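You operate a simulated robot arm through the tools that you are given. There is no shell and no other tool. Be economical: measure what you need, move in short steps, check, and stop when the job is done.

The job below is to be done with a simulated two-armed robot. You get a single attempt, and the scene is never put back.

Task
Take the orange clip on the order table top and put it away on the lining table top. Open the clips drawer, put the blue clip on the sample table top away inside and shut the drawer again. Take the black clip and leave it on the top shelf of the spares rack. Open the seals drawer, fetch the red ring from there and set it on the wash trolley shelf and shut the drawer again. Fetch the lidded cup that says "364" from the sample table top and set it on the silver medium pipe clamp on the sample table top. The order is free. Set down upright: orange clip, blue clip, black clip, lidded cup.

The check looks at the end state, three seconds after you hand in, the way a careful person would. Anything else that was tipped, shoved, dropped, spilled or broken makes it a failure. Lids that push on must go on centred and level and be pressed home; caps that screw on are set level and turned clockwise until they are tight.

Robot
Two 7-joint arms with fingered hands on one trunk, on a base that drives. Base frame: it is fixed to the floor where the robot stands at the start and does not move with it; the origin is under the middle of the robot, x ahead of it, y to its left, z up; the surface under the hand at the start is at about z = 0.8. Readings come in m, degrees, newtons and seconds.
The left shoulder is at the start at [0.132, 0.185, 1.011], the right one opposite. With the tool pointing down near the work surface each hand reaches from about 0.1 to 0.9 m from the robot's upright axis, wherever it stands, measured 20 degrees to its own side. Places, roughly: black clip (10x4x6 cm) [-1.3, -1.7, 0.9]; blue clip (10x4x6 cm) [-0.9, -0.9, 0.9]; clips drawer [-1.3, 0.4, 0.6]; clips drawer inside [-1.2, 0.4, 0.6]; lidded cup [-1.25, -1, 1]; lining table top [-1.1, 0.1, 0.7]; medium pipe clamp (16x9x3 cm) [-0.9, -1.9, 0.9]; orange clip (10x4x6 cm) [0.8, -0.1, 0.8]; red ring (5x5x2 cm) [-1.3, -1.5, 0.8]; seals drawer [-1.3, -1.7, 0.8]; top shelf of the spares rack [-1.2, -3.1, 1.6]; wash trolley shelf [0.6, -2.4, 0.3]. Payload 4 kg a hand.
The TCP of each hand is the grasp point between the finger pads, 0.026 m short of the fingertips. In the tool frame z runs along the fingers and y along their closing line. The gripper opens to 0.132 m. The gripper's body begins 0.073 m behind the TCP. The gripper is a hand of 3 fingers: y runs from the thumb to the fingers, the wrist lies at [0, 0, -0.224] in the tool frame.
Orientation is that of the tool frame in the base frame, as a unit quaternion [w, x, y, z]. With the fingers straight down and closing along the base's y, the tool's x points along the base's -x, its y along +y and its z along -z.

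Tools
- The arms move only by the tool jog_arm. It takes "left_series", "right_series" or both (then of equal length, played together; a hand with none holds still); each is a list of rows, each an object (a shift or turn left out is 0) with "travel": the shift along the base's x, y, z in cm, a list of three; "dr": the turn, a rotation vector about the base's x, y, z in degrees, a list of three. In form: [{"travel": [tx, ty, tz], "dr": [wx, wy, wz]}, ...]. A call has 1 to 12 rows; each row shifts and turns the commanded pose from where the row before left it. Each row takes 0.2 s and may step no farther than 0.05 m and 8.6 degrees from the row before; otherwise, the whole call is refused. Where a pose cannot be reached the arm comes as near as it can. A force on the tool above 40 N (or 10 N above the force at the start of the call, whichever is more), or a blocked arm, ends the call early, and 0.2 s more pass. In this call time passes only in rows, and 0.2 s behind the last. The reply holds the time, the measured pose of the TCP, the force on the tool along the base axes, the opening and the grip force, in the units named above and with some noise, with the torque about the TCP (base axes, N m) and any sound that the robot's microphone picked up.
- Cameras (640 x 400 px; columns grow to the right, rows downward): "scene" is now at [0.301, -0.0225, 1.2501]; the picture's right is [-0.23, -0.97, 0.09], its down [-0.39, 0.01, -0.92] and it looks along [0.89, -0.25, -0.38] (base axes); focal length 260 px, centre (320, 200). "left" rides on the left gripper at [-0.062, 0.003, -0.092] in its tool frame; the picture's right is [-0.05, -1.00, 0.00], its down [0.83, -0.04, -0.56] and it looks along [0.55, -0.03, 0.83] (tool axes); focal length 230 px, centre (320, 200). "right" rides on the right gripper at [0.062, 0.003, -0.092] in its tool frame; the picture's right is [-0.05, 1.00, 0.00], its down [-0.83, -0.04, -0.55] and it looks along [-0.55, -0.03, 0.83] (tool axes); focal length 230 px, centre (320, 200). There is no depth. A picture from a camera that has moved, and an enlarged one, comes with that camera's place and axes in the base frame and with its lens.
- capture(camera): a new picture of that camera. The clock stands still meanwhile.
- raise_lower(by): slides the trunk up (or, below 0, down) by that many m; the arms and the scene camera ride with it, the base frame stays. It gives what a move gives, with no picture.
- roll_base(legs): drives the robot by 1 to 6 legs, each [ahead, left, turn to the left] in m, m and degrees, along the robot's own axes; the way and the turn of a leg run together, so that a leg with both is an arc; at most 1.5 m and 180 degrees a leg. The arms and the cameras ride along, it lands a little off, and it stops where it bumps. It gives what a move gives.
- move_fingers(finger1, finger2, thumb_bend, hand): sets how far each is bent, from 0 (flat) to 1 (curled in); at 0.3 the hand is open as for a grip, at 0.7 the pads meet at the TCP. One left out holds its place. A second passes; each finger stops where it meets its share of the squeeze, and holds until it gets a number again. It is the only way to open and close the hand. It gives what a move gives, with no picture; readings hold the bend of each and the force on the fingers (four entries, about 0 where the hand has none), thumb and palm.
- aim_head(pan, tilt): turns the head with the scene camera to pan (to the left, within 86 degrees either way) and tilt (down, from -29 to 69), counted from straight ahead of the robot. It gives what a move gives.
- close_up(camera, box): a new picture of the part [left, top, right, bottom] of that camera's present view, enlarged. The clock stands still meanwhile.
- job_done(): hands the job in; it is judged then, once.

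Go step by step. Nothing tells you exact positions but the pictures and the camera data: compare them with the known pose of the tool, close in by small moves and look again before you grip or let go. The budget is 207 turns and 190 pictures, counting those below and the enlarged ones. Unless the task says otherwise, let go and move clear before handing in.

The tools are called after "Request:" as name(argument=value, ...) on one line, values as JSON. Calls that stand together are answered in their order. jog_arm: Moves the arms, as the interface text tells. Its arguments: {"type":"object","properties":{"left_series":{"type":"array"},"right_series":{"type":"array"}},"required":[]} The other tools are called the same way: raise_lower (by) slides the trunk up or down; move_fingers (finger1, finger2, thumb_bend, hand) moves the fingers one by one; roll_base (legs) drives the base; aim_head (pan, tilt) turns the head that bears the scene camera; capture (camera) takes a picture; close_up (camera, box) takes an enlarged picture of a part of a camera's view; job_done () hands the job in.

At the start:

```text
time: 0.0
left_ee_pos: [0.5581, 0.137, 1.1059]
left_tcp_rot: [0.0, -0.001, 1.0, 0.001]
left_force: [0.0, 0.0, 0.1]
left_wrist_torque: [0.02, 0.01, 0.03]
left_width: 0.1321
left_grip_force: 0.0
left_shape: jaw
left_bend: [0.3, 0.3, 0.3]
left_finger forces: [0.0, 0.0, 0.0, 0.0, 0.0, 0.0]
right_ee_pos: [0.4118, -0.2642, 1.0576]
right_tcp_rot: [0.001, -0.001, 1.0, 0.0]
right_force: [1.0, 0.8, 0.5]
right_wrist_torque: [0.03, 0.01, 0.01]
right_width: 0.1316
right_grip_force: 0.0
right_shape: jaw
right_bend: [0.3, 0.3, 0.3]
right_finger forces: [0.0, 0.1, 0.0, 0.0, 0.0, 0.1]
trunk travel left (down, up): [-0.075, 0.387]
robot x, y, heading: [0.0022, 0.0027, -0.2]
head pan, tilt: [-14.4, 1.2]
```

scene: 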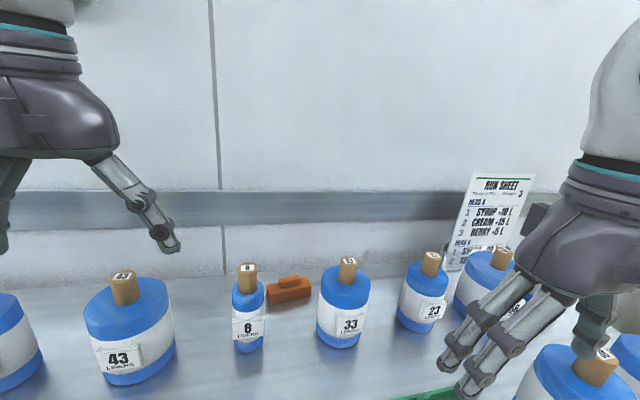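
right: 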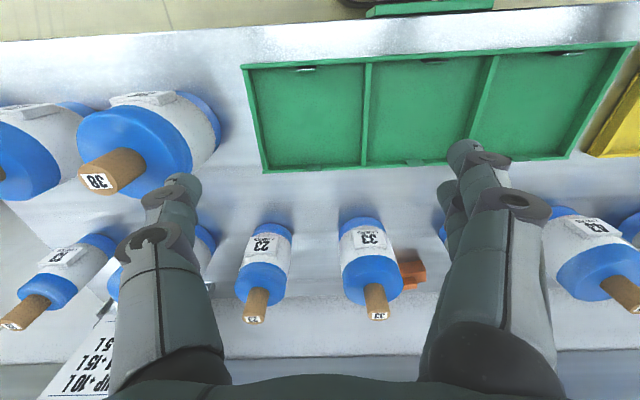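
left: 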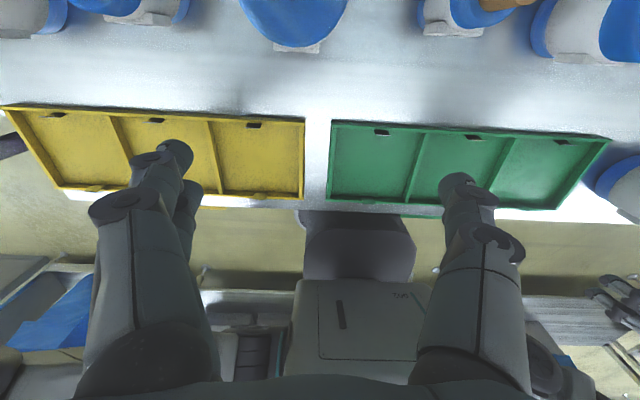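

The orange clip lies behind bottles 8 and 33 at roughly [0.76, -0.10, 0.83]. I'll look at it closer first.

Request:
close_up(camera="scene", box=[220, 240, 380, 340])

Request:
close_up(camera="right", box=[300, 200, 460, 300])

```text
4.00 times, centred on (300, 290) of scene
camera zoom: at [0.301, -0.0225, 1.2501], right [-0.23, -0.97, 0.09], down [-0.39, 0.01, -0.92], along [0.89, -0.25, -0.38], focal length 1042 px, centre (400, -160)
```

zoom: 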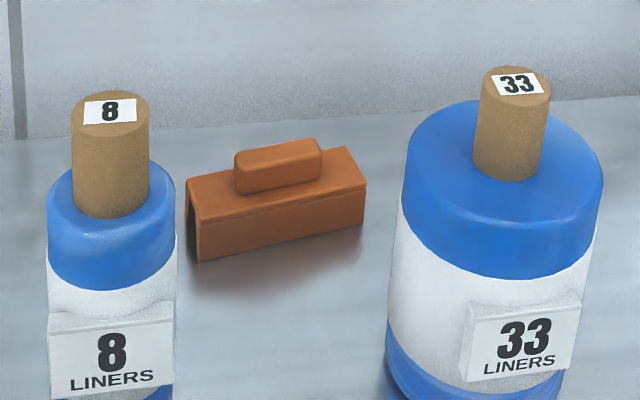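

```text
4.00 times, centred on (380, 250) of right
camera zoom: at [0.3498, -0.2616, 1.1508], right [0.05, 1.0, 0.0], down [0.83, -0.04, 0.55], along [0.55, -0.03, -0.83], focal length 920 px, centre (80, 0)
```

zoom: 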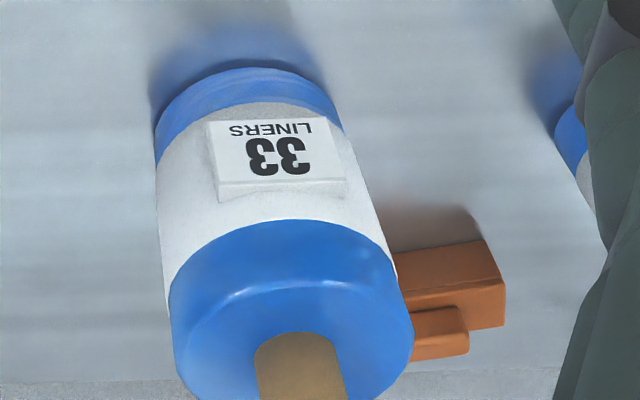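

The clip is an inverted channel with a knob, long axis about 9.5° off base y, centred near [0.78, -0.10]. I'll take the right hand above it, turning so the fingers close along x, and then check.

Request:
jog_arm(right_series=[{"travel": [0, 0, 4.5], "dr": [0, 0, -8.05]}, {"travel": [4.1, 1.8, 0], "dr": [0, 0, -8.05]}, {"travel": [4.1, 1.8, 0], "dr": [0, 0, -8.05]}, {"travel": [4.1, 1.8, 0], "dr": [0, 0, -8.05]}, {"travel": [4.1, 1.8, 0], "dr": [0, 0, -8.05]}, {"travel": [4.1, 1.8, 0], "dr": [0, 0, -8.05]}, {"travel": [4.1, 1.8, 0], "dr": [0, 0, -8.05]}, {"travel": [4.1, 1.8, 0], "dr": [0, 0, -8.05]}, {"travel": [4.1, 1.8, 0], "dr": [0, 0, -8.05]}, {"travel": [4.1, 1.8, 0], "dr": [0, 0, -8.05]}])

Request:
capture(camera="right")

Request:
capture(camera="scene")

```text
time: 2.2
left_ee_pos: [0.5603, 0.1354, 1.1061]
left_tcp_rot: [0.0, 0.0, 1.0, 0.0]
left_force: [0.2, 0.2, 0.0]
left_wrist_torque: [0.02, -0.01, 0.02]
left_width: 0.1318
left_grip_force: 0.0
left_shape: jaw
left_bend: [0.3, 0.3, 0.3]
left_finger forces: [0.0, 0.0, 0.0, 0.0, 0.0, 0.0]
right_ee_pos: [0.7382, -0.3696, 1.0597]
right_tcp_rot: [-0.002, 0.642, 0.767, 0.0]
right_force: [0.1, 0.6, 0.4]
right_wrist_torque: [0.03, 0.02, 0.01]
right_width: 0.1318
right_grip_force: 0.0
right_shape: jaw
right_bend: [0.3, 0.3, 0.3]
right_finger forces: [0.0, 0.0, 0.0, 0.1, 0.1, 0.0]
right hand out of reach, approached as far as the arm can: row 6, 7, 8, 9, 10
trunk travel left (down, up): [-0.075, 0.387]
robot x, y, heading: [0.001, 0.0028, -0.2]
head pan, tilt: [-14.4, 1.2]
```

```text
184 pictures are left
camera right: at [0.73, -0.3099, 1.1547], right [0.99, 0.13, 0.0], down [0.11, -0.83, 0.55], along [0.07, -0.55, -0.83], focal length 230 px, centre (320, 200)
```

right: 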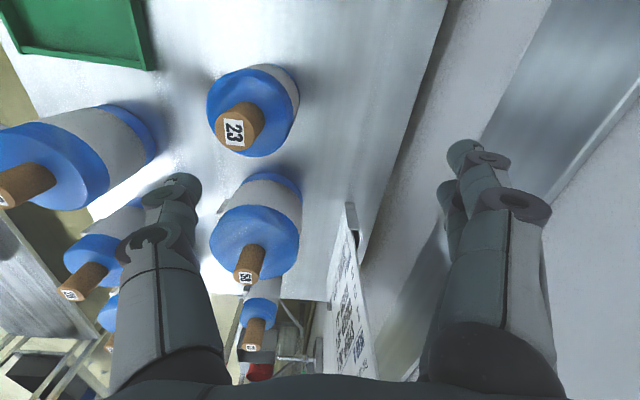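

```text
183 pictures are left
camera scene: at [0.3025, -0.0236, 1.2494], right [-0.23, -0.97, 0.09], down [-0.39, 0.01, -0.92], along [0.89, -0.25, -0.38], focal length 260 px, centre (320, 200)
```

scene: 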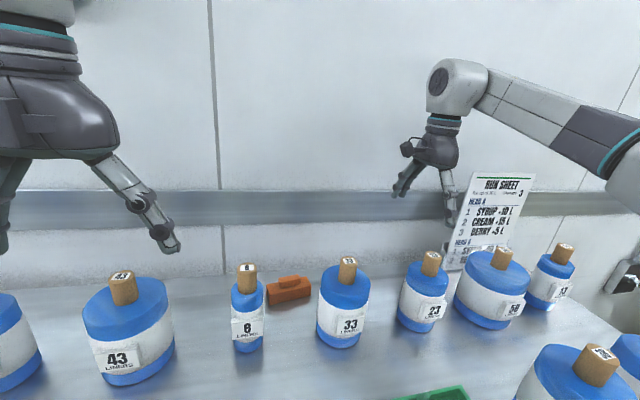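

The right hand stopped short because that reach is awkward, so shifting the base left by about 0.22 m would help. First I'll look around for space and take in the room.

Request:
aim_head(pan=75, tilt=40)

Request:
capture(camera="scene")

Request:
aim_head(pan=20, tilt=30)

Request:
capture(camera="scene")

Request:
aim_head(pan=-80, tilt=20)

Request:
capture(camera="scene")

```text
time: 3.8
left_ee_pos: [0.5583, 0.1358, 1.1059]
left_tcp_rot: [0.0, -0.001, 1.0, -0.001]
left_force: [0.2, -0.3, 0.4]
left_wrist_torque: [0.02, 0.03, 0.04]
left_width: 0.1317
left_grip_force: 0.1
left_shape: jaw
left_bend: [0.3, 0.3, 0.3]
left_finger forces: [0.0, 0.0, 0.0, 0.0, 0.0, 0.0]
right_ee_pos: [0.7371, -0.3673, 1.0634]
right_tcp_rot: [-0.002, 0.64, 0.768, 0.002]
right_force: [-1.9, 0.0, 0.5]
right_wrist_torque: [0.01, -0.01, 0.02]
right_width: 0.1319
right_grip_force: 0.1
right_shape: jaw
right_bend: [0.3, 0.3, 0.3]
right_finger forces: [0.0, 0.0, 0.0, 0.0, 0.0, 0.0]
trunk travel left (down, up): [-0.075, 0.387]
robot x, y, heading: [-0.0034, 0.0019, 0.1]
head pan, tilt: [75.0, 40.0]
```

```text
182 pictures are left
camera scene: at [0.2173, 0.0822, 1.217], right [0.9, -0.26, -0.36], down [-0.44, -0.62, -0.65], along [-0.05, 0.74, -0.67], focal length 260 px, centre (320, 200)
```

scene: 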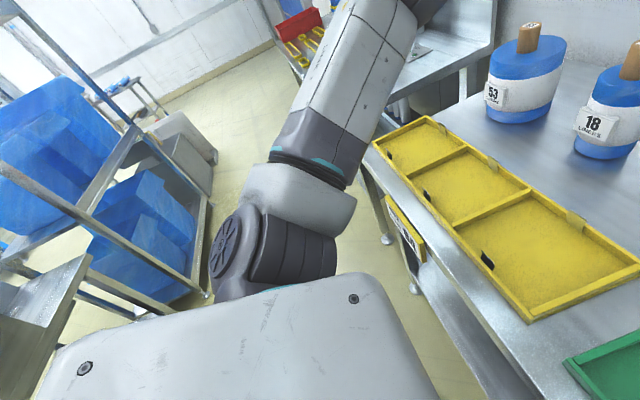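

```text
time: 5.1
left_ee_pos: [0.5576, 0.1366, 1.1064]
left_tcp_rot: [0.0, -0.001, 1.0, 0.001]
left_force: [0.4, 0.0, -0.7]
left_wrist_torque: [0.01, 0.02, -0.03]
left_width: 0.1316
left_grip_force: 0.0
left_shape: jaw
left_bend: [0.3, 0.3, 0.3]
left_finger forces: [0.1, 0.1, 0.0, 0.0, 0.0, 0.0]
right_ee_pos: [0.7367, -0.367, 1.0632]
right_tcp_rot: [-0.001, 0.641, 0.768, 0.003]
right_force: [0.0, 0.3, -0.1]
right_wrist_torque: [-0.01, 0.0, -0.04]
right_width: 0.1318
right_grip_force: 0.1
right_shape: jaw
right_bend: [0.3, 0.3, 0.3]
right_finger forces: [0.0, 0.0, 0.0, 0.1, 0.0, 0.0]
trunk travel left (down, up): [-0.075, 0.387]
robot x, y, heading: [0.0018, -0.0017, -0.1]
head pan, tilt: [20.0, 30.0]
```

```text
181 pictures are left
camera scene: at [0.2814, 0.0311, 1.208], right [0.32, -0.94, -0.13], down [-0.76, -0.17, -0.63], along [0.57, 0.3, -0.77], focal length 260 px, centre (320, 200)
```

scene: 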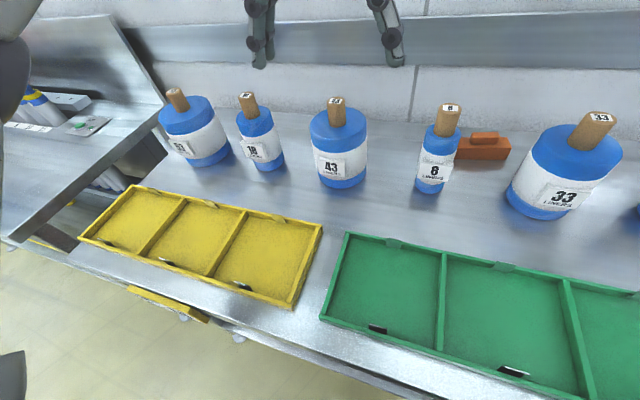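

```text
time: 6.8
left_ee_pos: [0.5588, 0.1377, 1.1061]
left_tcp_rot: [0.0, -0.001, 1.0, -0.001]
left_force: [0.6, -0.5, -1.1]
left_wrist_torque: [-0.02, -0.03, 0.0]
left_width: 0.1318
left_grip_force: 0.1
left_shape: jaw
left_bend: [0.3, 0.3, 0.3]
left_finger forces: [0.0, 0.0, 0.1, 0.1, 0.1, 0.1]
right_ee_pos: [0.7372, -0.368, 1.063]
right_tcp_rot: [-0.001, 0.64, 0.768, 0.003]
right_force: [0.7, -0.3, -0.8]
right_wrist_torque: [-0.01, -0.01, -0.02]
right_width: 0.1319
right_grip_force: 0.2
right_shape: jaw
right_bend: [0.3, 0.3, 0.3]
right_finger forces: [0.0, 0.0, 0.1, 0.1, 0.0, 0.1]
trunk travel left (down, up): [-0.075, 0.387]
robot x, y, heading: [0.0058, -0.003, -0.2]
head pan, tilt: [-80.0, 20.0]
```

```text
180 pictures are left
camera scene: at [0.2236, -0.0916, 1.2483], right [-0.91, -0.17, 0.36], down [-0.4, 0.34, -0.85], along [0.03, -0.93, -0.38], focal length 260 px, centre (320, 200)
```

scene: 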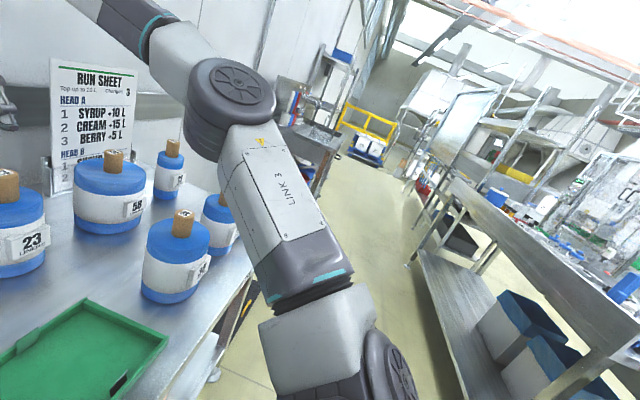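

Left side is free. Drive 0.22 m left with the hands above the bottles.

Request:
roll_base(legs=[[0, 0.22, 0]])

Request:
aim_head(pan=-20, tilt=20)

Request:
capture(camera="scene")

Request:
capture(camera="right")

```text
time: 8.5
left_ee_pos: [0.5584, 0.3579, 1.1056]
left_tcp_rot: [0.0, 0.001, 1.0, -0.001]
left_force: [-0.2, 0.1, 0.4]
left_wrist_torque: [-0.01, 0.02, 0.0]
left_width: 0.1321
left_grip_force: 0.0
left_shape: jaw
left_bend: [0.3, 0.3, 0.3]
left_finger forces: [0.0, 0.1, 0.0, 0.0, 0.0, 0.1]
right_ee_pos: [0.7374, -0.1472, 1.0625]
right_tcp_rot: [-0.002, 0.641, 0.768, 0.001]
right_force: [0.7, 1.4, 0.1]
right_wrist_torque: [0.03, 0.02, -0.06]
right_width: 0.1318
right_grip_force: 0.1
right_shape: jaw
right_bend: [0.3, 0.3, 0.3]
right_finger forces: [0.1, 0.0, 0.1, 0.0, 0.2, 0.0]
trunk travel left (down, up): [-0.075, 0.387]
robot x, y, heading: [0.002, 0.2217, -0.2]
head pan, tilt: [-80.0, 20.0]
```

```text
time: 9.8
left_ee_pos: [0.5585, 0.357, 1.1058]
left_tcp_rot: [0.0, 0.0, 1.0, 0.0]
left_force: [0.0, 0.4, -0.7]
left_wrist_torque: [-0.01, -0.01, -0.02]
left_width: 0.1319
left_grip_force: 0.0
left_shape: jaw
left_bend: [0.3, 0.3, 0.3]
left_finger forces: [0.0, 0.0, 0.1, 0.1, 0.0, 0.1]
right_ee_pos: [0.7375, -0.1482, 1.0631]
right_tcp_rot: [-0.001, 0.641, 0.768, 0.002]
right_force: [0.2, 0.1, -0.4]
right_wrist_torque: [-0.01, -0.02, 0.01]
right_width: 0.1317
right_grip_force: 0.1
right_shape: jaw
right_bend: [0.3, 0.3, 0.3]
right_finger forces: [0.0, 0.0, 0.1, 0.0, 0.1, 0.0]
trunk travel left (down, up): [-0.075, 0.387]
robot x, y, heading: [-0.0017, 0.2169, 0.1]
head pan, tilt: [-20.0, 20.0]
```

```text
179 pictures are left
camera scene: at [0.2897, 0.1887, 1.222], right [-0.32, -0.94, 0.13], down [-0.65, 0.12, -0.75], along [0.69, -0.32, -0.64], focal length 260 px, centre (320, 200)
```

scene: 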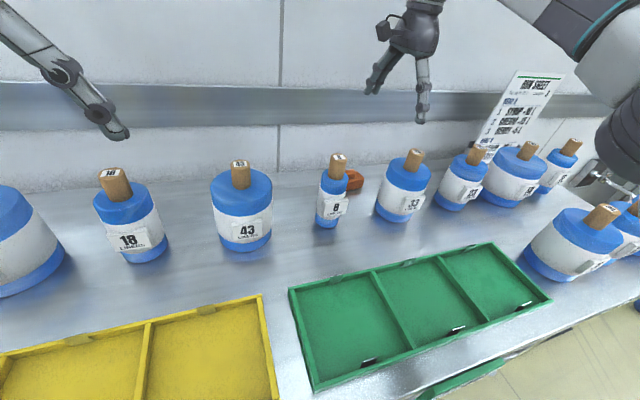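

```text
178 pictures are left
camera right: at [0.7285, -0.0878, 1.1566], right [0.99, 0.13, 0.0], down [0.11, -0.83, 0.55], along [0.07, -0.55, -0.83], focal length 230 px, centre (320, 200)
```

right: 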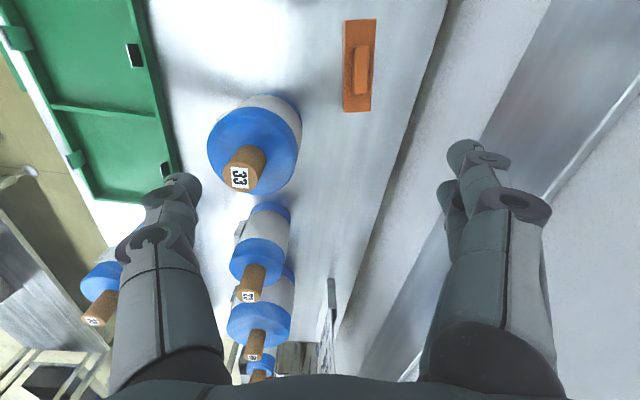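

The clip's knob shows at about [0.779, -0.10], and the hand yaw nearly matches. I'll pre-shape the hand and centre over it, then look.

Request:
jog_arm(right_series=[{"travel": [2.1, 2.2, 0]}, {"travel": [2.1, 2.3, 0]}, {"travel": [0, 0, -3]}])

Request:
move_fingers(hand="right", finger1=0.42, finger2=0.42, thumb_bend=0.42)

Request:
capture(camera="right")

Request:
capture(camera="scene")

```text
time: 10.6
left_ee_pos: [0.5585, 0.3575, 1.1058]
left_tcp_rot: [0.0, -0.001, 1.0, 0.0]
left_force: [0.5, -0.4, -0.5]
left_wrist_torque: [0.01, 0.03, -0.04]
left_width: 0.1318
left_grip_force: 0.1
left_shape: jaw
left_bend: [0.3, 0.3, 0.3]
left_finger forces: [0.0, 0.0, 0.1, 0.0, 0.0, 0.0]
right_ee_pos: [0.7463, -0.1454, 1.0226]
right_tcp_rot: [-0.001, 0.639, 0.769, 0.002]
right_force: [0.2, 0.2, -0.2]
right_wrist_torque: [0.02, 0.0, 0.01]
right_width: 0.132
right_grip_force: 0.1
right_shape: jaw
right_bend: [0.3, 0.3, 0.3]
right_finger forces: [0.0, 0.1, 0.1, 0.0, 0.0, 0.0]
right hand out of reach, approached as far as the arm can: row 1, 2
trunk travel left (down, up): [-0.075, 0.387]
robot x, y, heading: [-0.0002, 0.2228, -0.3]
head pan, tilt: [-20.0, 20.0]
```

```text
time: 11.6
left_ee_pos: [0.5599, 0.3574, 1.105]
left_tcp_rot: [0.0, 0.0, 1.0, 0.0]
left_force: [-0.1, 0.2, 0.6]
left_wrist_torque: [-0.01, 0.0, 0.0]
left_width: 0.1316
left_grip_force: 0.1
left_shape: jaw
left_bend: [0.3, 0.3, 0.3]
left_finger forces: [0.0, 0.1, 0.0, 0.1, 0.0, 0.0]
right_ee_pos: [0.7463, -0.1456, 1.0227]
right_tcp_rot: [-0.001, 0.64, 0.769, 0.002]
right_force: [-0.2, 0.5, -0.5]
right_wrist_torque: [0.03, -0.01, -0.01]
right_width: 0.0952
right_grip_force: 0.0
right_shape: fingers
right_bend: [0.42, 0.42, 0.42]
right_finger forces: [0.0, 0.0, 0.0, 0.0, 0.0, 0.1]
trunk travel left (down, up): [-0.075, 0.387]
robot x, y, heading: [-0.0008, 0.2226, -0.0]
head pan, tilt: [-20.0, 20.0]
```

```text
177 pictures are left
camera right: at [0.7375, -0.0864, 1.1164], right [0.99, 0.13, 0.0], down [0.11, -0.83, 0.55], along [0.07, -0.55, -0.83], focal length 230 px, centre (320, 200)
```

right: 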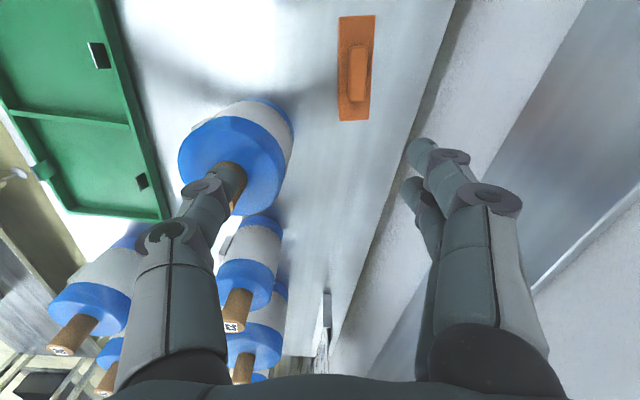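

```text
176 pictures are left
camera scene: at [0.2898, 0.1888, 1.222], right [-0.32, -0.94, 0.13], down [-0.65, 0.12, -0.75], along [0.69, -0.32, -0.64], focal length 260 px, centre (320, 200)
```

scene: 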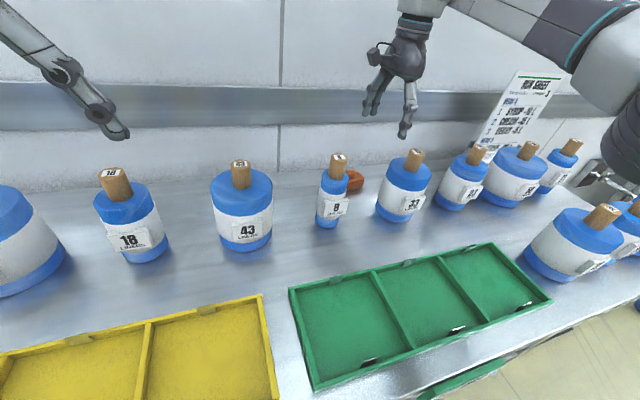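

The limit is reach at height, so I'll raise the trunk 0.15 m, bringing the shoulder level with the wrist, and then move over.

Request:
raise_lower(by=0.15)

Request:
jog_arm(right_series=[{"travel": [0, 0, -4.5]}, {"travel": [0, 0, -4.5]}, {"travel": [1.6, 2.2, -1.5]}, {"travel": [1.6, 2.2, -1.5]}])

Request:
capture(camera="right")

```text
time: 13.4
left_ee_pos: [0.5593, 0.3583, 1.2544]
left_tcp_rot: [-0.002, -0.001, 1.0, 0.001]
left_force: [-0.4, 0.1, -0.4]
left_wrist_torque: [0.0, 0.02, -0.02]
left_width: 0.1318
left_grip_force: 0.1
left_shape: jaw
left_bend: [0.3, 0.3, 0.3]
left_finger forces: [0.0, 0.0, 0.0, 0.0, 0.0, 0.0]
right_ee_pos: [0.681, -0.1459, 1.3043]
right_tcp_rot: [0.066, 0.638, 0.765, 0.058]
right_force: [-0.4, 1.0, -0.3]
right_wrist_torque: [0.0, 0.01, 0.0]
right_width: 0.0955
right_grip_force: 0.1
right_shape: fingers
right_bend: [0.42, 0.42, 0.42]
right_finger forces: [0.0, 0.1, 0.1, 0.1, 0.1, 0.1]
trunk travel left (down, up): [-0.225, 0.237]
robot x, y, heading: [0.0001, 0.2205, 0.1]
head pan, tilt: [-20.0, 20.0]
```

```text
time: 14.4
left_ee_pos: [0.5589, 0.3572, 1.2554]
left_tcp_rot: [0.0, 0.001, 1.0, -0.001]
left_force: [0.4, 0.0, 0.4]
left_wrist_torque: [0.02, 0.01, -0.05]
left_width: 0.132
left_grip_force: 0.1
left_shape: jaw
left_bend: [0.3, 0.3, 0.3]
left_finger forces: [0.1, 0.0, 0.0, 0.0, 0.1, 0.0]
right_ee_pos: [0.7137, -0.142, 1.1854]
right_tcp_rot: [0.065, 0.634, 0.768, 0.061]
right_force: [0.1, 0.9, -0.1]
right_wrist_torque: [-0.01, 0.02, 0.02]
right_width: 0.0951
right_grip_force: 0.1
right_shape: fingers
right_bend: [0.42, 0.42, 0.42]
right_finger forces: [0.0, 0.1, 0.0, 0.0, 0.0, 0.1]
right hand out of reach, approached as far as the arm can: row 3, 4
trunk travel left (down, up): [-0.225, 0.237]
robot x, y, heading: [0.0016, 0.2188, 0.2]
head pan, tilt: [-20.0, 20.0]
```

```text
175 pictures are left
camera right: at [0.6884, -0.0833, 1.2766], right [0.97, 0.14, 0.18], down [0.02, -0.83, 0.56], along [0.22, -0.54, -0.81], focal length 230 px, centre (320, 200)
```

right: 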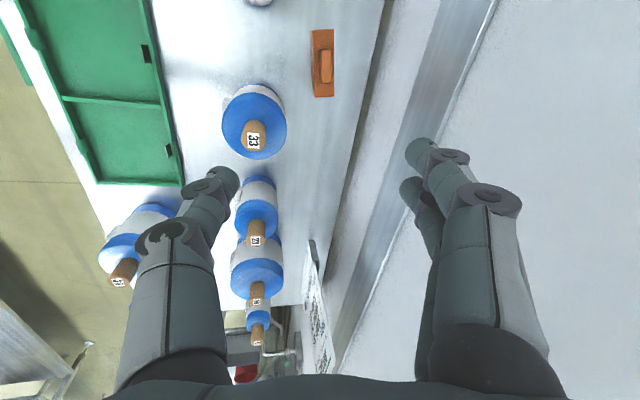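

The raise left the hand high and tilted about 10°. I'll straighten it and lower it, then look again.

Request:
jog_arm(right_series=[{"travel": [0, 0, -4], "dr": [0, 5.1, 0]}, {"travel": [0, 0, -4], "dr": [0, 5.1, 0]}, {"travel": [0, 0, -2]}])

Request:
jog_arm(right_series=[{"travel": [2, 1.4, 0]}, {"travel": [2, 1.4, 0]}, {"travel": [2, 1.2, -1]}])

Request:
capture(camera="right")

```text
time: 15.2
left_ee_pos: [0.5567, 0.3581, 1.258]
left_tcp_rot: [0.0, 0.0, 1.0, 0.0]
left_force: [-0.2, -0.3, -0.5]
left_wrist_torque: [0.02, -0.03, 0.01]
left_width: 0.1322
left_grip_force: 0.0
left_shape: jaw
left_bend: [0.3, 0.3, 0.3]
left_finger forces: [0.1, 0.1, 0.0, 0.1, 0.0, 0.0]
right_ee_pos: [0.7121, -0.1434, 1.0867]
right_tcp_rot: [-0.002, 0.639, 0.769, 0.003]
right_force: [-0.2, -1.3, 0.9]
right_wrist_torque: [-0.01, -0.03, 0.03]
right_width: 0.0953
right_grip_force: 0.0
right_shape: fingers
right_bend: [0.42, 0.42, 0.42]
right_finger forces: [0.0, 0.0, 0.0, 0.0, 0.1, 0.0]
trunk travel left (down, up): [-0.225, 0.237]
robot x, y, heading: [0.0018, 0.2239, -0.1]
head pan, tilt: [-20.0, 20.0]
```

```text
time: 16.0
left_ee_pos: [0.5584, 0.3572, 1.2555]
left_tcp_rot: [0.001, -0.001, 1.0, 0.0]
left_force: [0.6, 0.1, -0.1]
left_wrist_torque: [-0.01, 0.01, 0.01]
left_width: 0.1319
left_grip_force: 0.1
left_shape: jaw
left_bend: [0.3, 0.3, 0.3]
left_finger forces: [0.1, 0.0, 0.0, 0.0, 0.0, 0.0]
right_ee_pos: [0.7176, -0.1425, 1.0885]
right_tcp_rot: [-0.001, 0.639, 0.769, 0.002]
right_force: [-0.1, 0.3, 0.0]
right_wrist_torque: [0.03, -0.03, -0.02]
right_width: 0.0954
right_grip_force: 0.0
right_shape: fingers
right_bend: [0.42, 0.42, 0.42]
right_finger forces: [0.0, 0.1, 0.0, 0.1, 0.1, 0.0]
right hand out of reach, approached as far as the arm can: row 1, 2, 3
trunk travel left (down, up): [-0.225, 0.237]
robot x, y, heading: [0.0021, 0.2206, -0.1]
head pan, tilt: [-20.0, 20.0]
```

```text
174 pictures are left
camera right: at [0.7089, -0.0841, 1.1822], right [0.99, 0.13, 0.0], down [0.11, -0.83, 0.55], along [0.08, -0.55, -0.83], focal length 230 px, centre (320, 200)
```

right: 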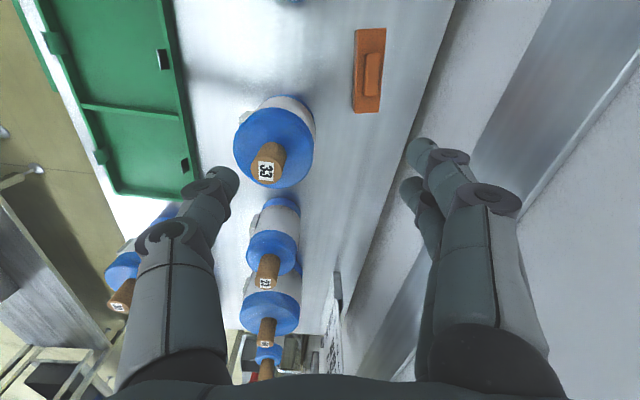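

The arm is near a joint limit with this yaw. I'll check whether the base can go forward toward the table.

Request:
aim_head(pan=0, tilt=69)

Request:
capture(camera="scene")

```text
time: 17.1
left_ee_pos: [0.5588, 0.3565, 1.2562]
left_tcp_rot: [0.0, 0.0, 1.0, 0.0]
left_force: [0.3, -0.9, 0.6]
left_wrist_torque: [0.03, -0.04, 0.0]
left_width: 0.1321
left_grip_force: 0.0
left_shape: jaw
left_bend: [0.3, 0.3, 0.3]
left_finger forces: [0.0, 0.0, 0.0, 0.0, 0.0, 0.0]
right_ee_pos: [0.7174, -0.1432, 1.0886]
right_tcp_rot: [-0.001, 0.638, 0.77, 0.003]
right_force: [0.5, 0.0, -0.1]
right_wrist_torque: [-0.02, -0.04, -0.02]
right_width: 0.0954
right_grip_force: 0.0
right_shape: fingers
right_bend: [0.42, 0.42, 0.42]
right_finger forces: [0.0, 0.0, 0.0, 0.0, 0.1, 0.0]
trunk travel left (down, up): [-0.225, 0.237]
robot x, y, heading: [-0.0011, 0.2191, 0.3]
head pan, tilt: [0.0, 68.8]
```

```text
173 pictures are left
camera scene: at [0.1219, 0.2206, 1.3709], right [0.0, -1.0, 0.0], down [-0.97, 0.0, -0.22], along [0.22, 0.0, -0.97], focal length 260 px, centre (320, 200)
```

scene: 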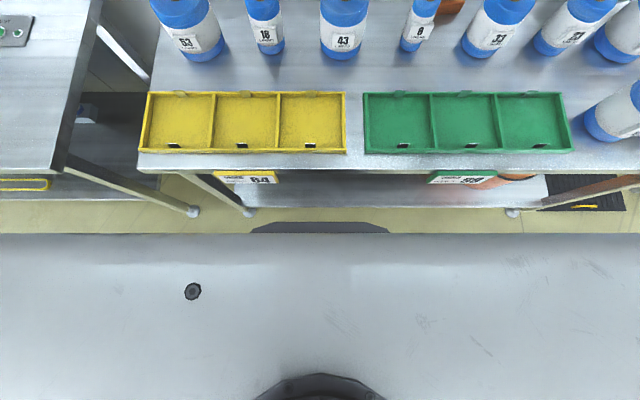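

There is about 0.1 m between base and table shelf, so I'll drive 5 cm forward and continue.

Request:
roll_base(legs=[[0.05, 0, 0]])

Request:
jog_arm(right_series=[{"travel": [0, 2, -2]}, {"travel": [0.5, 2, -2]}, {"travel": [0.5, 0, -2]}])

Request:
capture(camera="right")

```text
time: 18.1
left_ee_pos: [0.6034, 0.3575, 1.2597]
left_tcp_rot: [0.002, -0.001, 1.0, 0.0]
left_force: [0.1, -0.5, 1.2]
left_wrist_torque: [-0.02, -0.05, 0.01]
left_width: 0.1316
left_grip_force: 0.0
left_shape: jaw
left_bend: [0.3, 0.3, 0.3]
left_finger forces: [0.0, 0.1, 0.0, 0.0, 0.0, 0.0]
right_ee_pos: [0.7634, -0.1427, 1.092]
right_tcp_rot: [0.0, 0.638, 0.77, 0.004]
right_force: [0.2, -1.2, -0.5]
right_wrist_torque: [0.0, -0.04, 0.01]
right_width: 0.0954
right_grip_force: 0.1
right_shape: fingers
right_bend: [0.42, 0.42, 0.42]
right_finger forces: [0.0, 0.0, 0.0, 0.1, 0.1, 0.0]
trunk travel left (down, up): [-0.225, 0.237]
robot x, y, heading: [0.047, 0.219, 0.2]
head pan, tilt: [0.0, 68.8]
```

```text
time: 18.9
left_ee_pos: [0.6083, 0.3577, 1.2548]
left_tcp_rot: [-0.001, 0.001, 1.0, 0.0]
left_force: [0.1, -0.6, -0.1]
left_wrist_torque: [0.01, 0.03, 0.02]
left_width: 0.1318
left_grip_force: 0.0
left_shape: jaw
left_bend: [0.3, 0.3, 0.3]
left_finger forces: [0.0, 0.0, 0.1, 0.0, 0.0, 0.0]
right_ee_pos: [0.7726, -0.1421, 1.0263]
right_tcp_rot: [-0.002, 0.637, 0.771, 0.005]
right_force: [-0.1, -0.1, -0.4]
right_wrist_torque: [-0.03, 0.03, 0.0]
right_width: 0.0952
right_grip_force: 0.1
right_shape: fingers
right_bend: [0.42, 0.42, 0.42]
right_finger forces: [0.0, 0.1, 0.0, 0.1, 0.0, 0.0]
right hand out of reach, approached as far as the arm can: row 1, 2, 3
trunk travel left (down, up): [-0.225, 0.237]
robot x, y, heading: [0.0455, 0.219, 0.2]
head pan, tilt: [0.0, 68.8]
```

```text
172 pictures are left
camera right: at [0.7626, -0.0822, 1.1198], right [0.99, 0.14, 0.0], down [0.11, -0.83, 0.55], along [0.08, -0.54, -0.84], focal length 230 px, centre (320, 200)
```

right: 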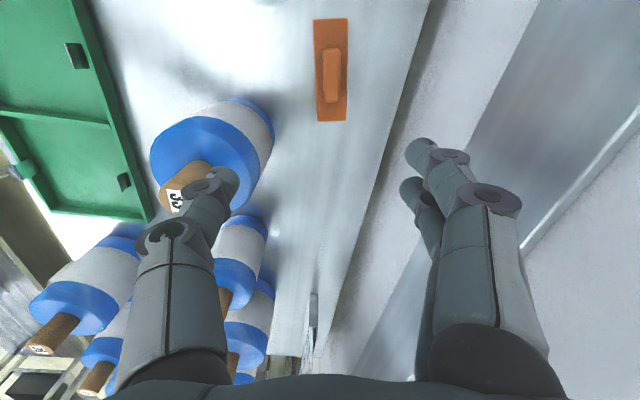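

Leftward motion is blocked by a joint limit, so I'll shift the base 4 cm left instead. The clip knob is confirmed at [0.779, -0.102].

Request:
roll_base(legs=[[0.006, 0.042, 0]])

Request:
jog_arm(right_series=[{"travel": [0, 0, -3]}, {"travel": [0, 0, -3]}])

Request:
capture(camera="right")

```text
time: 19.8
left_ee_pos: [0.6112, 0.396, 1.2567]
left_tcp_rot: [0.001, 0.0, 1.0, 0.001]
left_force: [-0.4, -0.3, 0.4]
left_wrist_torque: [0.0, -0.01, 0.0]
left_width: 0.1322
left_grip_force: 0.0
left_shape: jaw
left_bend: [0.3, 0.3, 0.3]
left_finger forces: [0.0, 0.0, 0.0, 0.0, 0.0, 0.0]
right_ee_pos: [0.775, -0.1036, 1.0265]
right_tcp_rot: [-0.002, 0.637, 0.77, 0.006]
right_force: [-0.2, -0.1, -0.9]
right_wrist_torque: [0.02, -0.01, 0.0]
right_width: 0.0954
right_grip_force: 0.0
right_shape: fingers
right_bend: [0.42, 0.42, 0.42]
right_finger forces: [0.0, 0.1, 0.1, 0.1, 0.0, 0.0]
trunk travel left (down, up): [-0.225, 0.237]
robot x, y, heading: [0.0524, 0.2616, 0.0]
head pan, tilt: [0.0, 68.8]
```

```text
time: 20.4
left_ee_pos: [0.6119, 0.3974, 1.2556]
left_tcp_rot: [-0.001, 0.0, 1.0, 0.0]
left_force: [0.5, -0.8, 0.0]
left_wrist_torque: [0.02, -0.02, 0.0]
left_width: 0.132
left_grip_force: 0.1
left_shape: jaw
left_bend: [0.3, 0.3, 0.3]
left_finger forces: [0.1, 0.1, 0.1, 0.0, 0.0, 0.1]
right_ee_pos: [0.7726, -0.0998, 0.9686]
right_tcp_rot: [0.0, 0.636, 0.772, 0.005]
right_force: [-1.5, -1.2, -0.3]
right_wrist_torque: [-0.01, -0.03, 0.0]
right_width: 0.0952
right_grip_force: 0.1
right_shape: fingers
right_bend: [0.42, 0.42, 0.42]
right_finger forces: [0.0, 0.0, 0.1, 0.1, 0.1, 0.1]
right hand out of reach, approached as far as the arm can: row 2
trunk travel left (down, up): [-0.225, 0.237]
robot x, y, heading: [0.0559, 0.2614, 0.1]
head pan, tilt: [0.0, 68.8]
```

```text
171 pictures are left
camera right: at [0.7621, -0.0417, 1.0625], right [0.99, 0.14, 0.01], down [0.11, -0.83, 0.55], along [0.08, -0.54, -0.84], focal length 230 px, centre (320, 200)
```

right: 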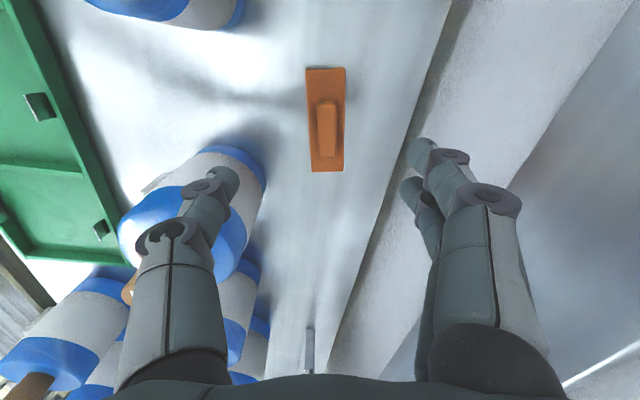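

Nearly aligned over the clip. I'll test lowering the trunk by a small amount to descend without changing the arm's pose.

Request:
raise_lower(by=-0.03)

```text
time: 21.1
left_ee_pos: [0.6103, 0.3992, 1.2287]
left_tcp_rot: [0.003, -0.001, 1.0, -0.001]
left_force: [-0.2, 0.6, 0.4]
left_wrist_torque: [0.03, -0.04, 0.02]
left_width: 0.1319
left_grip_force: 0.1
left_shape: jaw
left_bend: [0.3, 0.3, 0.3]
left_finger forces: [0.0, 0.0, 0.0, 0.0, 0.0, 0.0]
right_ee_pos: [0.7706, -0.101, 0.9397]
right_tcp_rot: [-0.001, 0.636, 0.772, 0.006]
right_force: [0.7, 0.5, -0.5]
right_wrist_torque: [-0.01, 0.02, 0.0]
right_width: 0.0952
right_grip_force: 0.0
right_shape: fingers
right_bend: [0.42, 0.42, 0.42]
right_finger forces: [0.0, 0.0, 0.0, 0.0, 0.1, 0.0]
trunk travel left (down, up): [-0.195, 0.267]
robot x, y, heading: [0.0546, 0.264, 0.1]
head pan, tilt: [0.0, 68.8]
```

That worked cleanly. Lower another 5 cm and nudge the base 7 mm forward, then check.

Request:
roll_base(legs=[[0.008, 0, 0]])

Request:
raise_lower(by=-0.04)

Request:
capture(camera="right")

```text
time: 21.9
left_ee_pos: [0.6175, 0.3985, 1.2288]
left_tcp_rot: [0.001, 0.0, 1.0, 0.0]
left_force: [-0.2, 0.4, -0.7]
left_wrist_torque: [-0.01, 0.0, -0.03]
left_width: 0.1321
left_grip_force: 0.0
left_shape: jaw
left_bend: [0.3, 0.3, 0.3]
left_finger forces: [0.0, 0.0, 0.0, 0.1, 0.0, 0.0]
right_ee_pos: [0.7768, -0.1003, 0.9389]
right_tcp_rot: [0.0, 0.637, 0.771, 0.005]
right_force: [0.3, 0.4, 0.2]
right_wrist_torque: [0.0, 0.0, 0.01]
right_width: 0.0955
right_grip_force: 0.0
right_shape: fingers
right_bend: [0.42, 0.42, 0.42]
right_finger forces: [0.0, 0.0, 0.1, 0.1, 0.1, 0.0]
trunk travel left (down, up): [-0.195, 0.267]
robot x, y, heading: [0.0593, 0.2634, 0.0]
head pan, tilt: [0.0, 68.8]
```

```text
time: 22.7
left_ee_pos: [0.619, 0.3985, 1.1876]
left_tcp_rot: [0.002, 0.0, 1.0, 0.0]
left_force: [-0.5, -0.8, -0.1]
left_wrist_torque: [-0.01, -0.01, -0.01]
left_width: 0.1322
left_grip_force: 0.2
left_shape: jaw
left_bend: [0.3, 0.3, 0.3]
left_finger forces: [0.0, 0.1, 0.0, 0.0, 0.0, 0.0]
right_ee_pos: [0.7799, -0.1013, 0.8998]
right_tcp_rot: [0.001, 0.637, 0.771, 0.006]
right_force: [-0.2, 0.4, 0.4]
right_wrist_torque: [0.01, -0.02, 0.0]
right_width: 0.0951
right_grip_force: 0.1
right_shape: fingers
right_bend: [0.42, 0.42, 0.42]
right_finger forces: [0.1, 0.0, 0.1, 0.0, 0.0, 0.1]
trunk travel left (down, up): [-0.155, 0.307]
robot x, y, heading: [0.0639, 0.2623, 0.1]
head pan, tilt: [0.0, 68.8]
```

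```text
170 pictures are left
camera right: at [0.769, -0.0431, 0.9943], right [0.99, 0.14, 0.01], down [0.11, -0.83, 0.55], along [0.08, -0.54, -0.84], focal length 230 px, centre (320, 200)
```

right: 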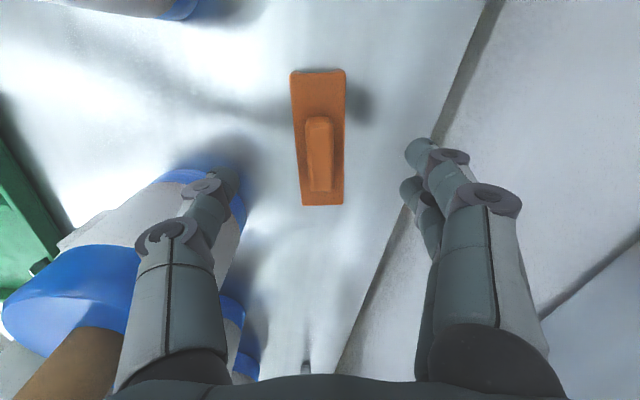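

Well centred. Lower 6 cm more and close.

Request:
raise_lower(by=-0.06)

Request:
capture(camera="right")

```text
time: 23.7
left_ee_pos: [0.6186, 0.3984, 1.1283]
left_tcp_rot: [0.002, 0.0, 1.0, -0.001]
left_force: [-0.8, 0.7, -0.7]
left_wrist_torque: [-0.02, -0.01, 0.0]
left_width: 0.1321
left_grip_force: 0.0
left_shape: jaw
left_bend: [0.3, 0.3, 0.3]
left_finger forces: [0.1, 0.1, 0.1, 0.0, 0.0, 0.1]
right_ee_pos: [0.7796, -0.1027, 0.8394]
right_tcp_rot: [-0.002, 0.636, 0.772, 0.006]
right_force: [0.5, 0.3, 0.1]
right_wrist_torque: [0.0, -0.03, -0.03]
right_width: 0.0949
right_grip_force: 0.1
right_shape: fingers
right_bend: [0.42, 0.42, 0.42]
right_finger forces: [0.1, 0.1, 0.0, 0.0, 0.0, 0.0]
trunk travel left (down, up): [-0.095, 0.367]
robot x, y, heading: [0.0594, 0.2609, -0.1]
head pan, tilt: [0.0, 68.8]
```

```text
169 pictures are left
camera right: at [0.7691, -0.0439, 0.9336], right [0.99, 0.14, 0.01], down [0.11, -0.83, 0.55], along [0.08, -0.54, -0.84], focal length 230 px, centre (320, 200)
```

right: 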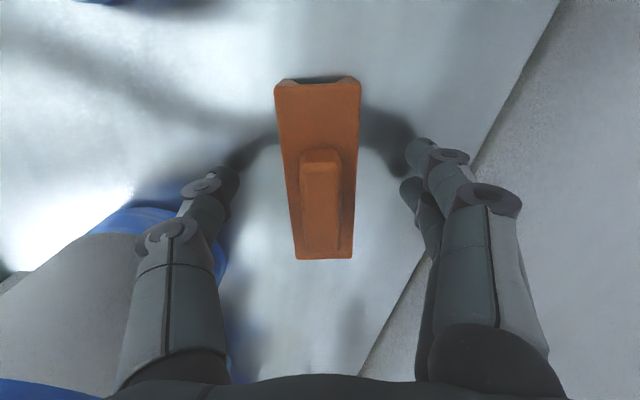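

Fingers straddle the clip. Closing.

Request:
move_fingers(hand="right", finger1=0.66, finger2=0.66, thumb_bend=0.66)

Request:
capture(camera="right")

```text
time: 24.7
left_ee_pos: [0.6191, 0.3983, 1.1273]
left_tcp_rot: [0.001, -0.001, 1.0, 0.0]
left_force: [0.4, -0.3, 0.3]
left_wrist_torque: [0.0, 0.03, 0.0]
left_width: 0.1319
left_grip_force: 0.0
left_shape: jaw
left_bend: [0.3, 0.3, 0.3]
left_finger forces: [0.0, 0.0, 0.0, 0.0, 0.1, 0.0]
right_ee_pos: [0.78, -0.1021, 0.8378]
right_tcp_rot: [-0.002, 0.635, 0.772, 0.006]
right_force: [-0.2, 0.3, 1.9]
right_wrist_torque: [-0.05, 0.02, 0.03]
right_width: 0.035
right_grip_force: 8.5
right_shape: fingers
right_bend: [0.61, 0.61, 0.63]
right_finger forces: [4.2, 4.0, 0.0, 0.1, 8.5, 0.0]
trunk travel left (down, up): [-0.095, 0.367]
robot x, y, heading: [0.0585, 0.2629, 0.0]
head pan, tilt: [0.0, 68.8]
```

```text
168 pictures are left
camera right: at [0.7697, -0.0438, 0.9324], right [0.99, 0.14, 0.01], down [0.11, -0.83, 0.55], along [0.08, -0.54, -0.84], focal length 230 px, centre (320, 200)
```

right: 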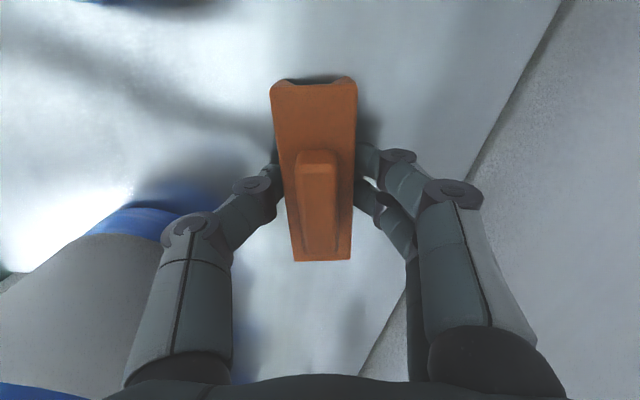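

Gripped at about 8.5 N. I'll lift with the trunk.

Request:
raise_lower(by=0.1)

Request:
raise_lower(by=0.14)

Request:
capture(camera="right")

```text
time: 26.0
left_ee_pos: [0.6216, 0.3977, 1.2254]
left_tcp_rot: [-0.001, 0.001, 1.0, 0.0]
left_force: [-0.1, 1.0, 0.0]
left_wrist_torque: [-0.01, 0.06, -0.02]
left_width: 0.1317
left_grip_force: 0.0
left_shape: jaw
left_bend: [0.3, 0.3, 0.3]
left_finger forces: [0.0, 0.1, 0.1, 0.0, 0.0, 0.0]
right_ee_pos: [0.7799, -0.1022, 0.9362]
right_tcp_rot: [-0.003, 0.636, 0.772, 0.005]
right_force: [1.1, -0.1, 0.4]
right_wrist_torque: [0.02, -0.01, 0.0]
right_width: 0.0351
right_grip_force: 8.3
right_shape: fingers
right_bend: [0.61, 0.61, 0.63]
right_finger forces: [4.1, 4.0, 0.1, 0.0, 8.1, 0.0]
trunk travel left (down, up): [-0.195, 0.267]
robot x, y, heading: [0.0663, 0.2603, -0.1]
head pan, tilt: [0.0, 68.8]
```

```text
time: 27.7
left_ee_pos: [0.62, 0.398, 1.3671]
left_tcp_rot: [0.0, 0.0, 1.0, 0.001]
left_force: [0.9, -0.1, -1.1]
left_wrist_torque: [0.03, 0.0, 0.0]
left_width: 0.1318
left_grip_force: 0.1
left_shape: jaw
left_bend: [0.3, 0.3, 0.3]
left_finger forces: [0.0, 0.0, 0.0, 0.1, 0.0, 0.0]
right_ee_pos: [0.7655, -0.1022, 1.1514]
right_tcp_rot: [0.037, 0.635, 0.771, 0.038]
right_force: [0.0, 0.5, -0.4]
right_wrist_torque: [0.02, -0.01, 0.01]
right_width: 0.0348
right_grip_force: 8.1
right_shape: fingers
right_bend: [0.61, 0.61, 0.63]
right_finger forces: [3.9, 3.9, 0.0, 0.0, 8.0, 0.0]
trunk travel left (down, up): [-0.335, 0.127]
robot x, y, heading: [0.0616, 0.2588, 0.1]
head pan, tilt: [0.0, 68.8]
```

```text
167 pictures are left
camera right: at [0.7459, -0.044, 1.2457], right [0.98, 0.14, 0.11], down [0.06, -0.83, 0.55], along [0.17, -0.54, -0.83], focal length 230 px, centre (320, 200)
```

right: 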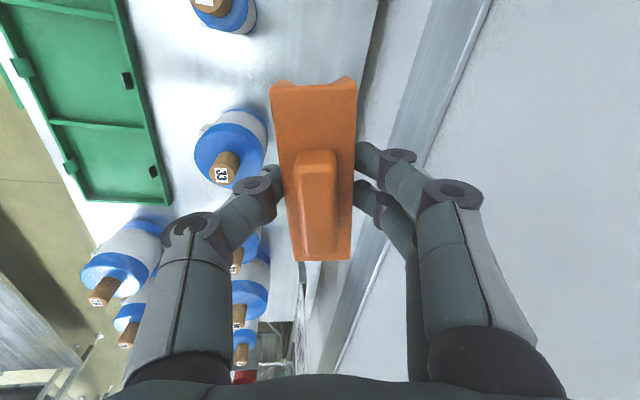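

The clip is held well above the bottles. I'll bring the hand back close to the body, level and in neutral yaw, and retract the left hand too.

Request:
jog_arm(right_series=[{"travel": [-2, 0, 0], "dr": [0, 6, 0]}, {"travel": [-3, 0, 0]}, {"travel": [-3, 0.5, 0], "dr": [0, 0, 7.5]}, {"travel": [-3, 0.5, 0], "dr": [0, 0, 7.5]}, {"travel": [-3, 0.5, 0], "dr": [0, 0, 7.5]}, {"travel": [-3, 0.5, 0], "dr": [0, 0, 7.5]}, {"travel": [-3, 0.5, 0], "dr": [0, 0, 7.5]}, {"travel": [-3, 0.5, 0], "dr": [0, 0, 7.5]}, {"travel": [-3, 0, 0], "dr": [0, 0, 7.5]}, {"travel": [-3, 0, 0], "dr": [0, 0, 7.5]}, {"travel": [-2, 0, 0], "dr": [0, 0, 7.5]}, {"travel": [0, 0, 0], "dr": [0, 0, 7.5]}], left_series=[{"travel": [-3, 0, 0]}, {"travel": [-3, 0, 0]}, {"travel": [-3, 0, 0]}, {"travel": [-3, 0, 0]}, {"travel": [-3, 0, 0]}, {"travel": [-3, 0, 0]}, {"travel": [-2, 0, 0]}, {"travel": [0, 0, 0]}, {"travel": [0, 0, 0]}, {"travel": [0, 0, 0]}, {"travel": [0, 0, 0]}, {"travel": [0, 0, 0]}])

Request:
aim_head(pan=-20, tilt=35)

Request:
capture(camera="scene")

```text
time: 30.3
left_ee_pos: [0.4211, 0.398, 1.3662]
left_tcp_rot: [0.001, 0.0, 1.0, 0.0]
left_force: [-0.3, 0.0, 0.5]
left_wrist_torque: [-0.01, 0.05, -0.02]
left_width: 0.1319
left_grip_force: 0.0
left_shape: jaw
left_bend: [0.3, 0.3, 0.3]
left_finger forces: [0.0, 0.0, 0.0, 0.0, 0.0, 0.1]
right_ee_pos: [0.4521, -0.0727, 1.1533]
right_tcp_rot: [-0.006, 0.033, 0.999, 0.002]
right_force: [0.7, -0.9, -0.4]
right_wrist_torque: [0.0, -0.02, 0.01]
right_width: 0.035
right_grip_force: 7.6
right_shape: fingers
right_bend: [0.61, 0.61, 0.63]
right_finger forces: [3.8, 3.9, 0.1, 0.1, 7.8, 0.1]
right hand out of reach, approached as far as the arm can: row 1
trunk travel left (down, up): [-0.335, 0.127]
robot x, y, heading: [0.0646, 0.2645, 0.3]
head pan, tilt: [0.0, 68.8]
```

```text
time: 31.3
left_ee_pos: [0.4201, 0.3995, 1.3667]
left_tcp_rot: [0.001, 0.0, 1.0, 0.001]
left_force: [-0.3, 0.3, 0.6]
left_wrist_torque: [0.0, 0.04, 0.03]
left_width: 0.1321
left_grip_force: 0.1
left_shape: jaw
left_bend: [0.3, 0.3, 0.3]
left_finger forces: [0.1, 0.0, 0.0, 0.1, 0.0, 0.0]
right_ee_pos: [0.4517, -0.0738, 1.1535]
right_tcp_rot: [-0.006, 0.035, 0.999, 0.003]
right_force: [0.2, 0.0, 0.3]
right_wrist_torque: [0.02, 0.01, 0.01]
right_width: 0.0348
right_grip_force: 8.0
right_shape: fingers
right_bend: [0.61, 0.61, 0.63]
right_finger forces: [3.9, 3.9, 0.0, 0.0, 7.8, 0.1]
trunk travel left (down, up): [-0.335, 0.127]
robot x, y, heading: [0.0572, 0.2649, 0.1]
head pan, tilt: [-20.0, 35.0]
```

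```text
166 pictures are left
camera scene: at [0.16, 0.2319, 1.535], right [-0.34, -0.94, 0.01], down [-0.57, 0.2, -0.79], along [0.74, -0.28, -0.61], focal length 260 px, centre (320, 200)
```

scene: 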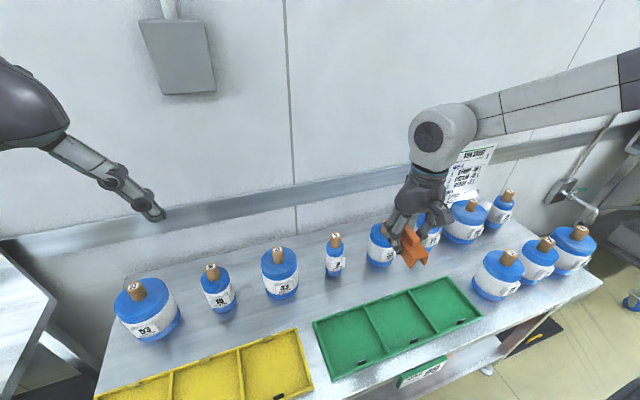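

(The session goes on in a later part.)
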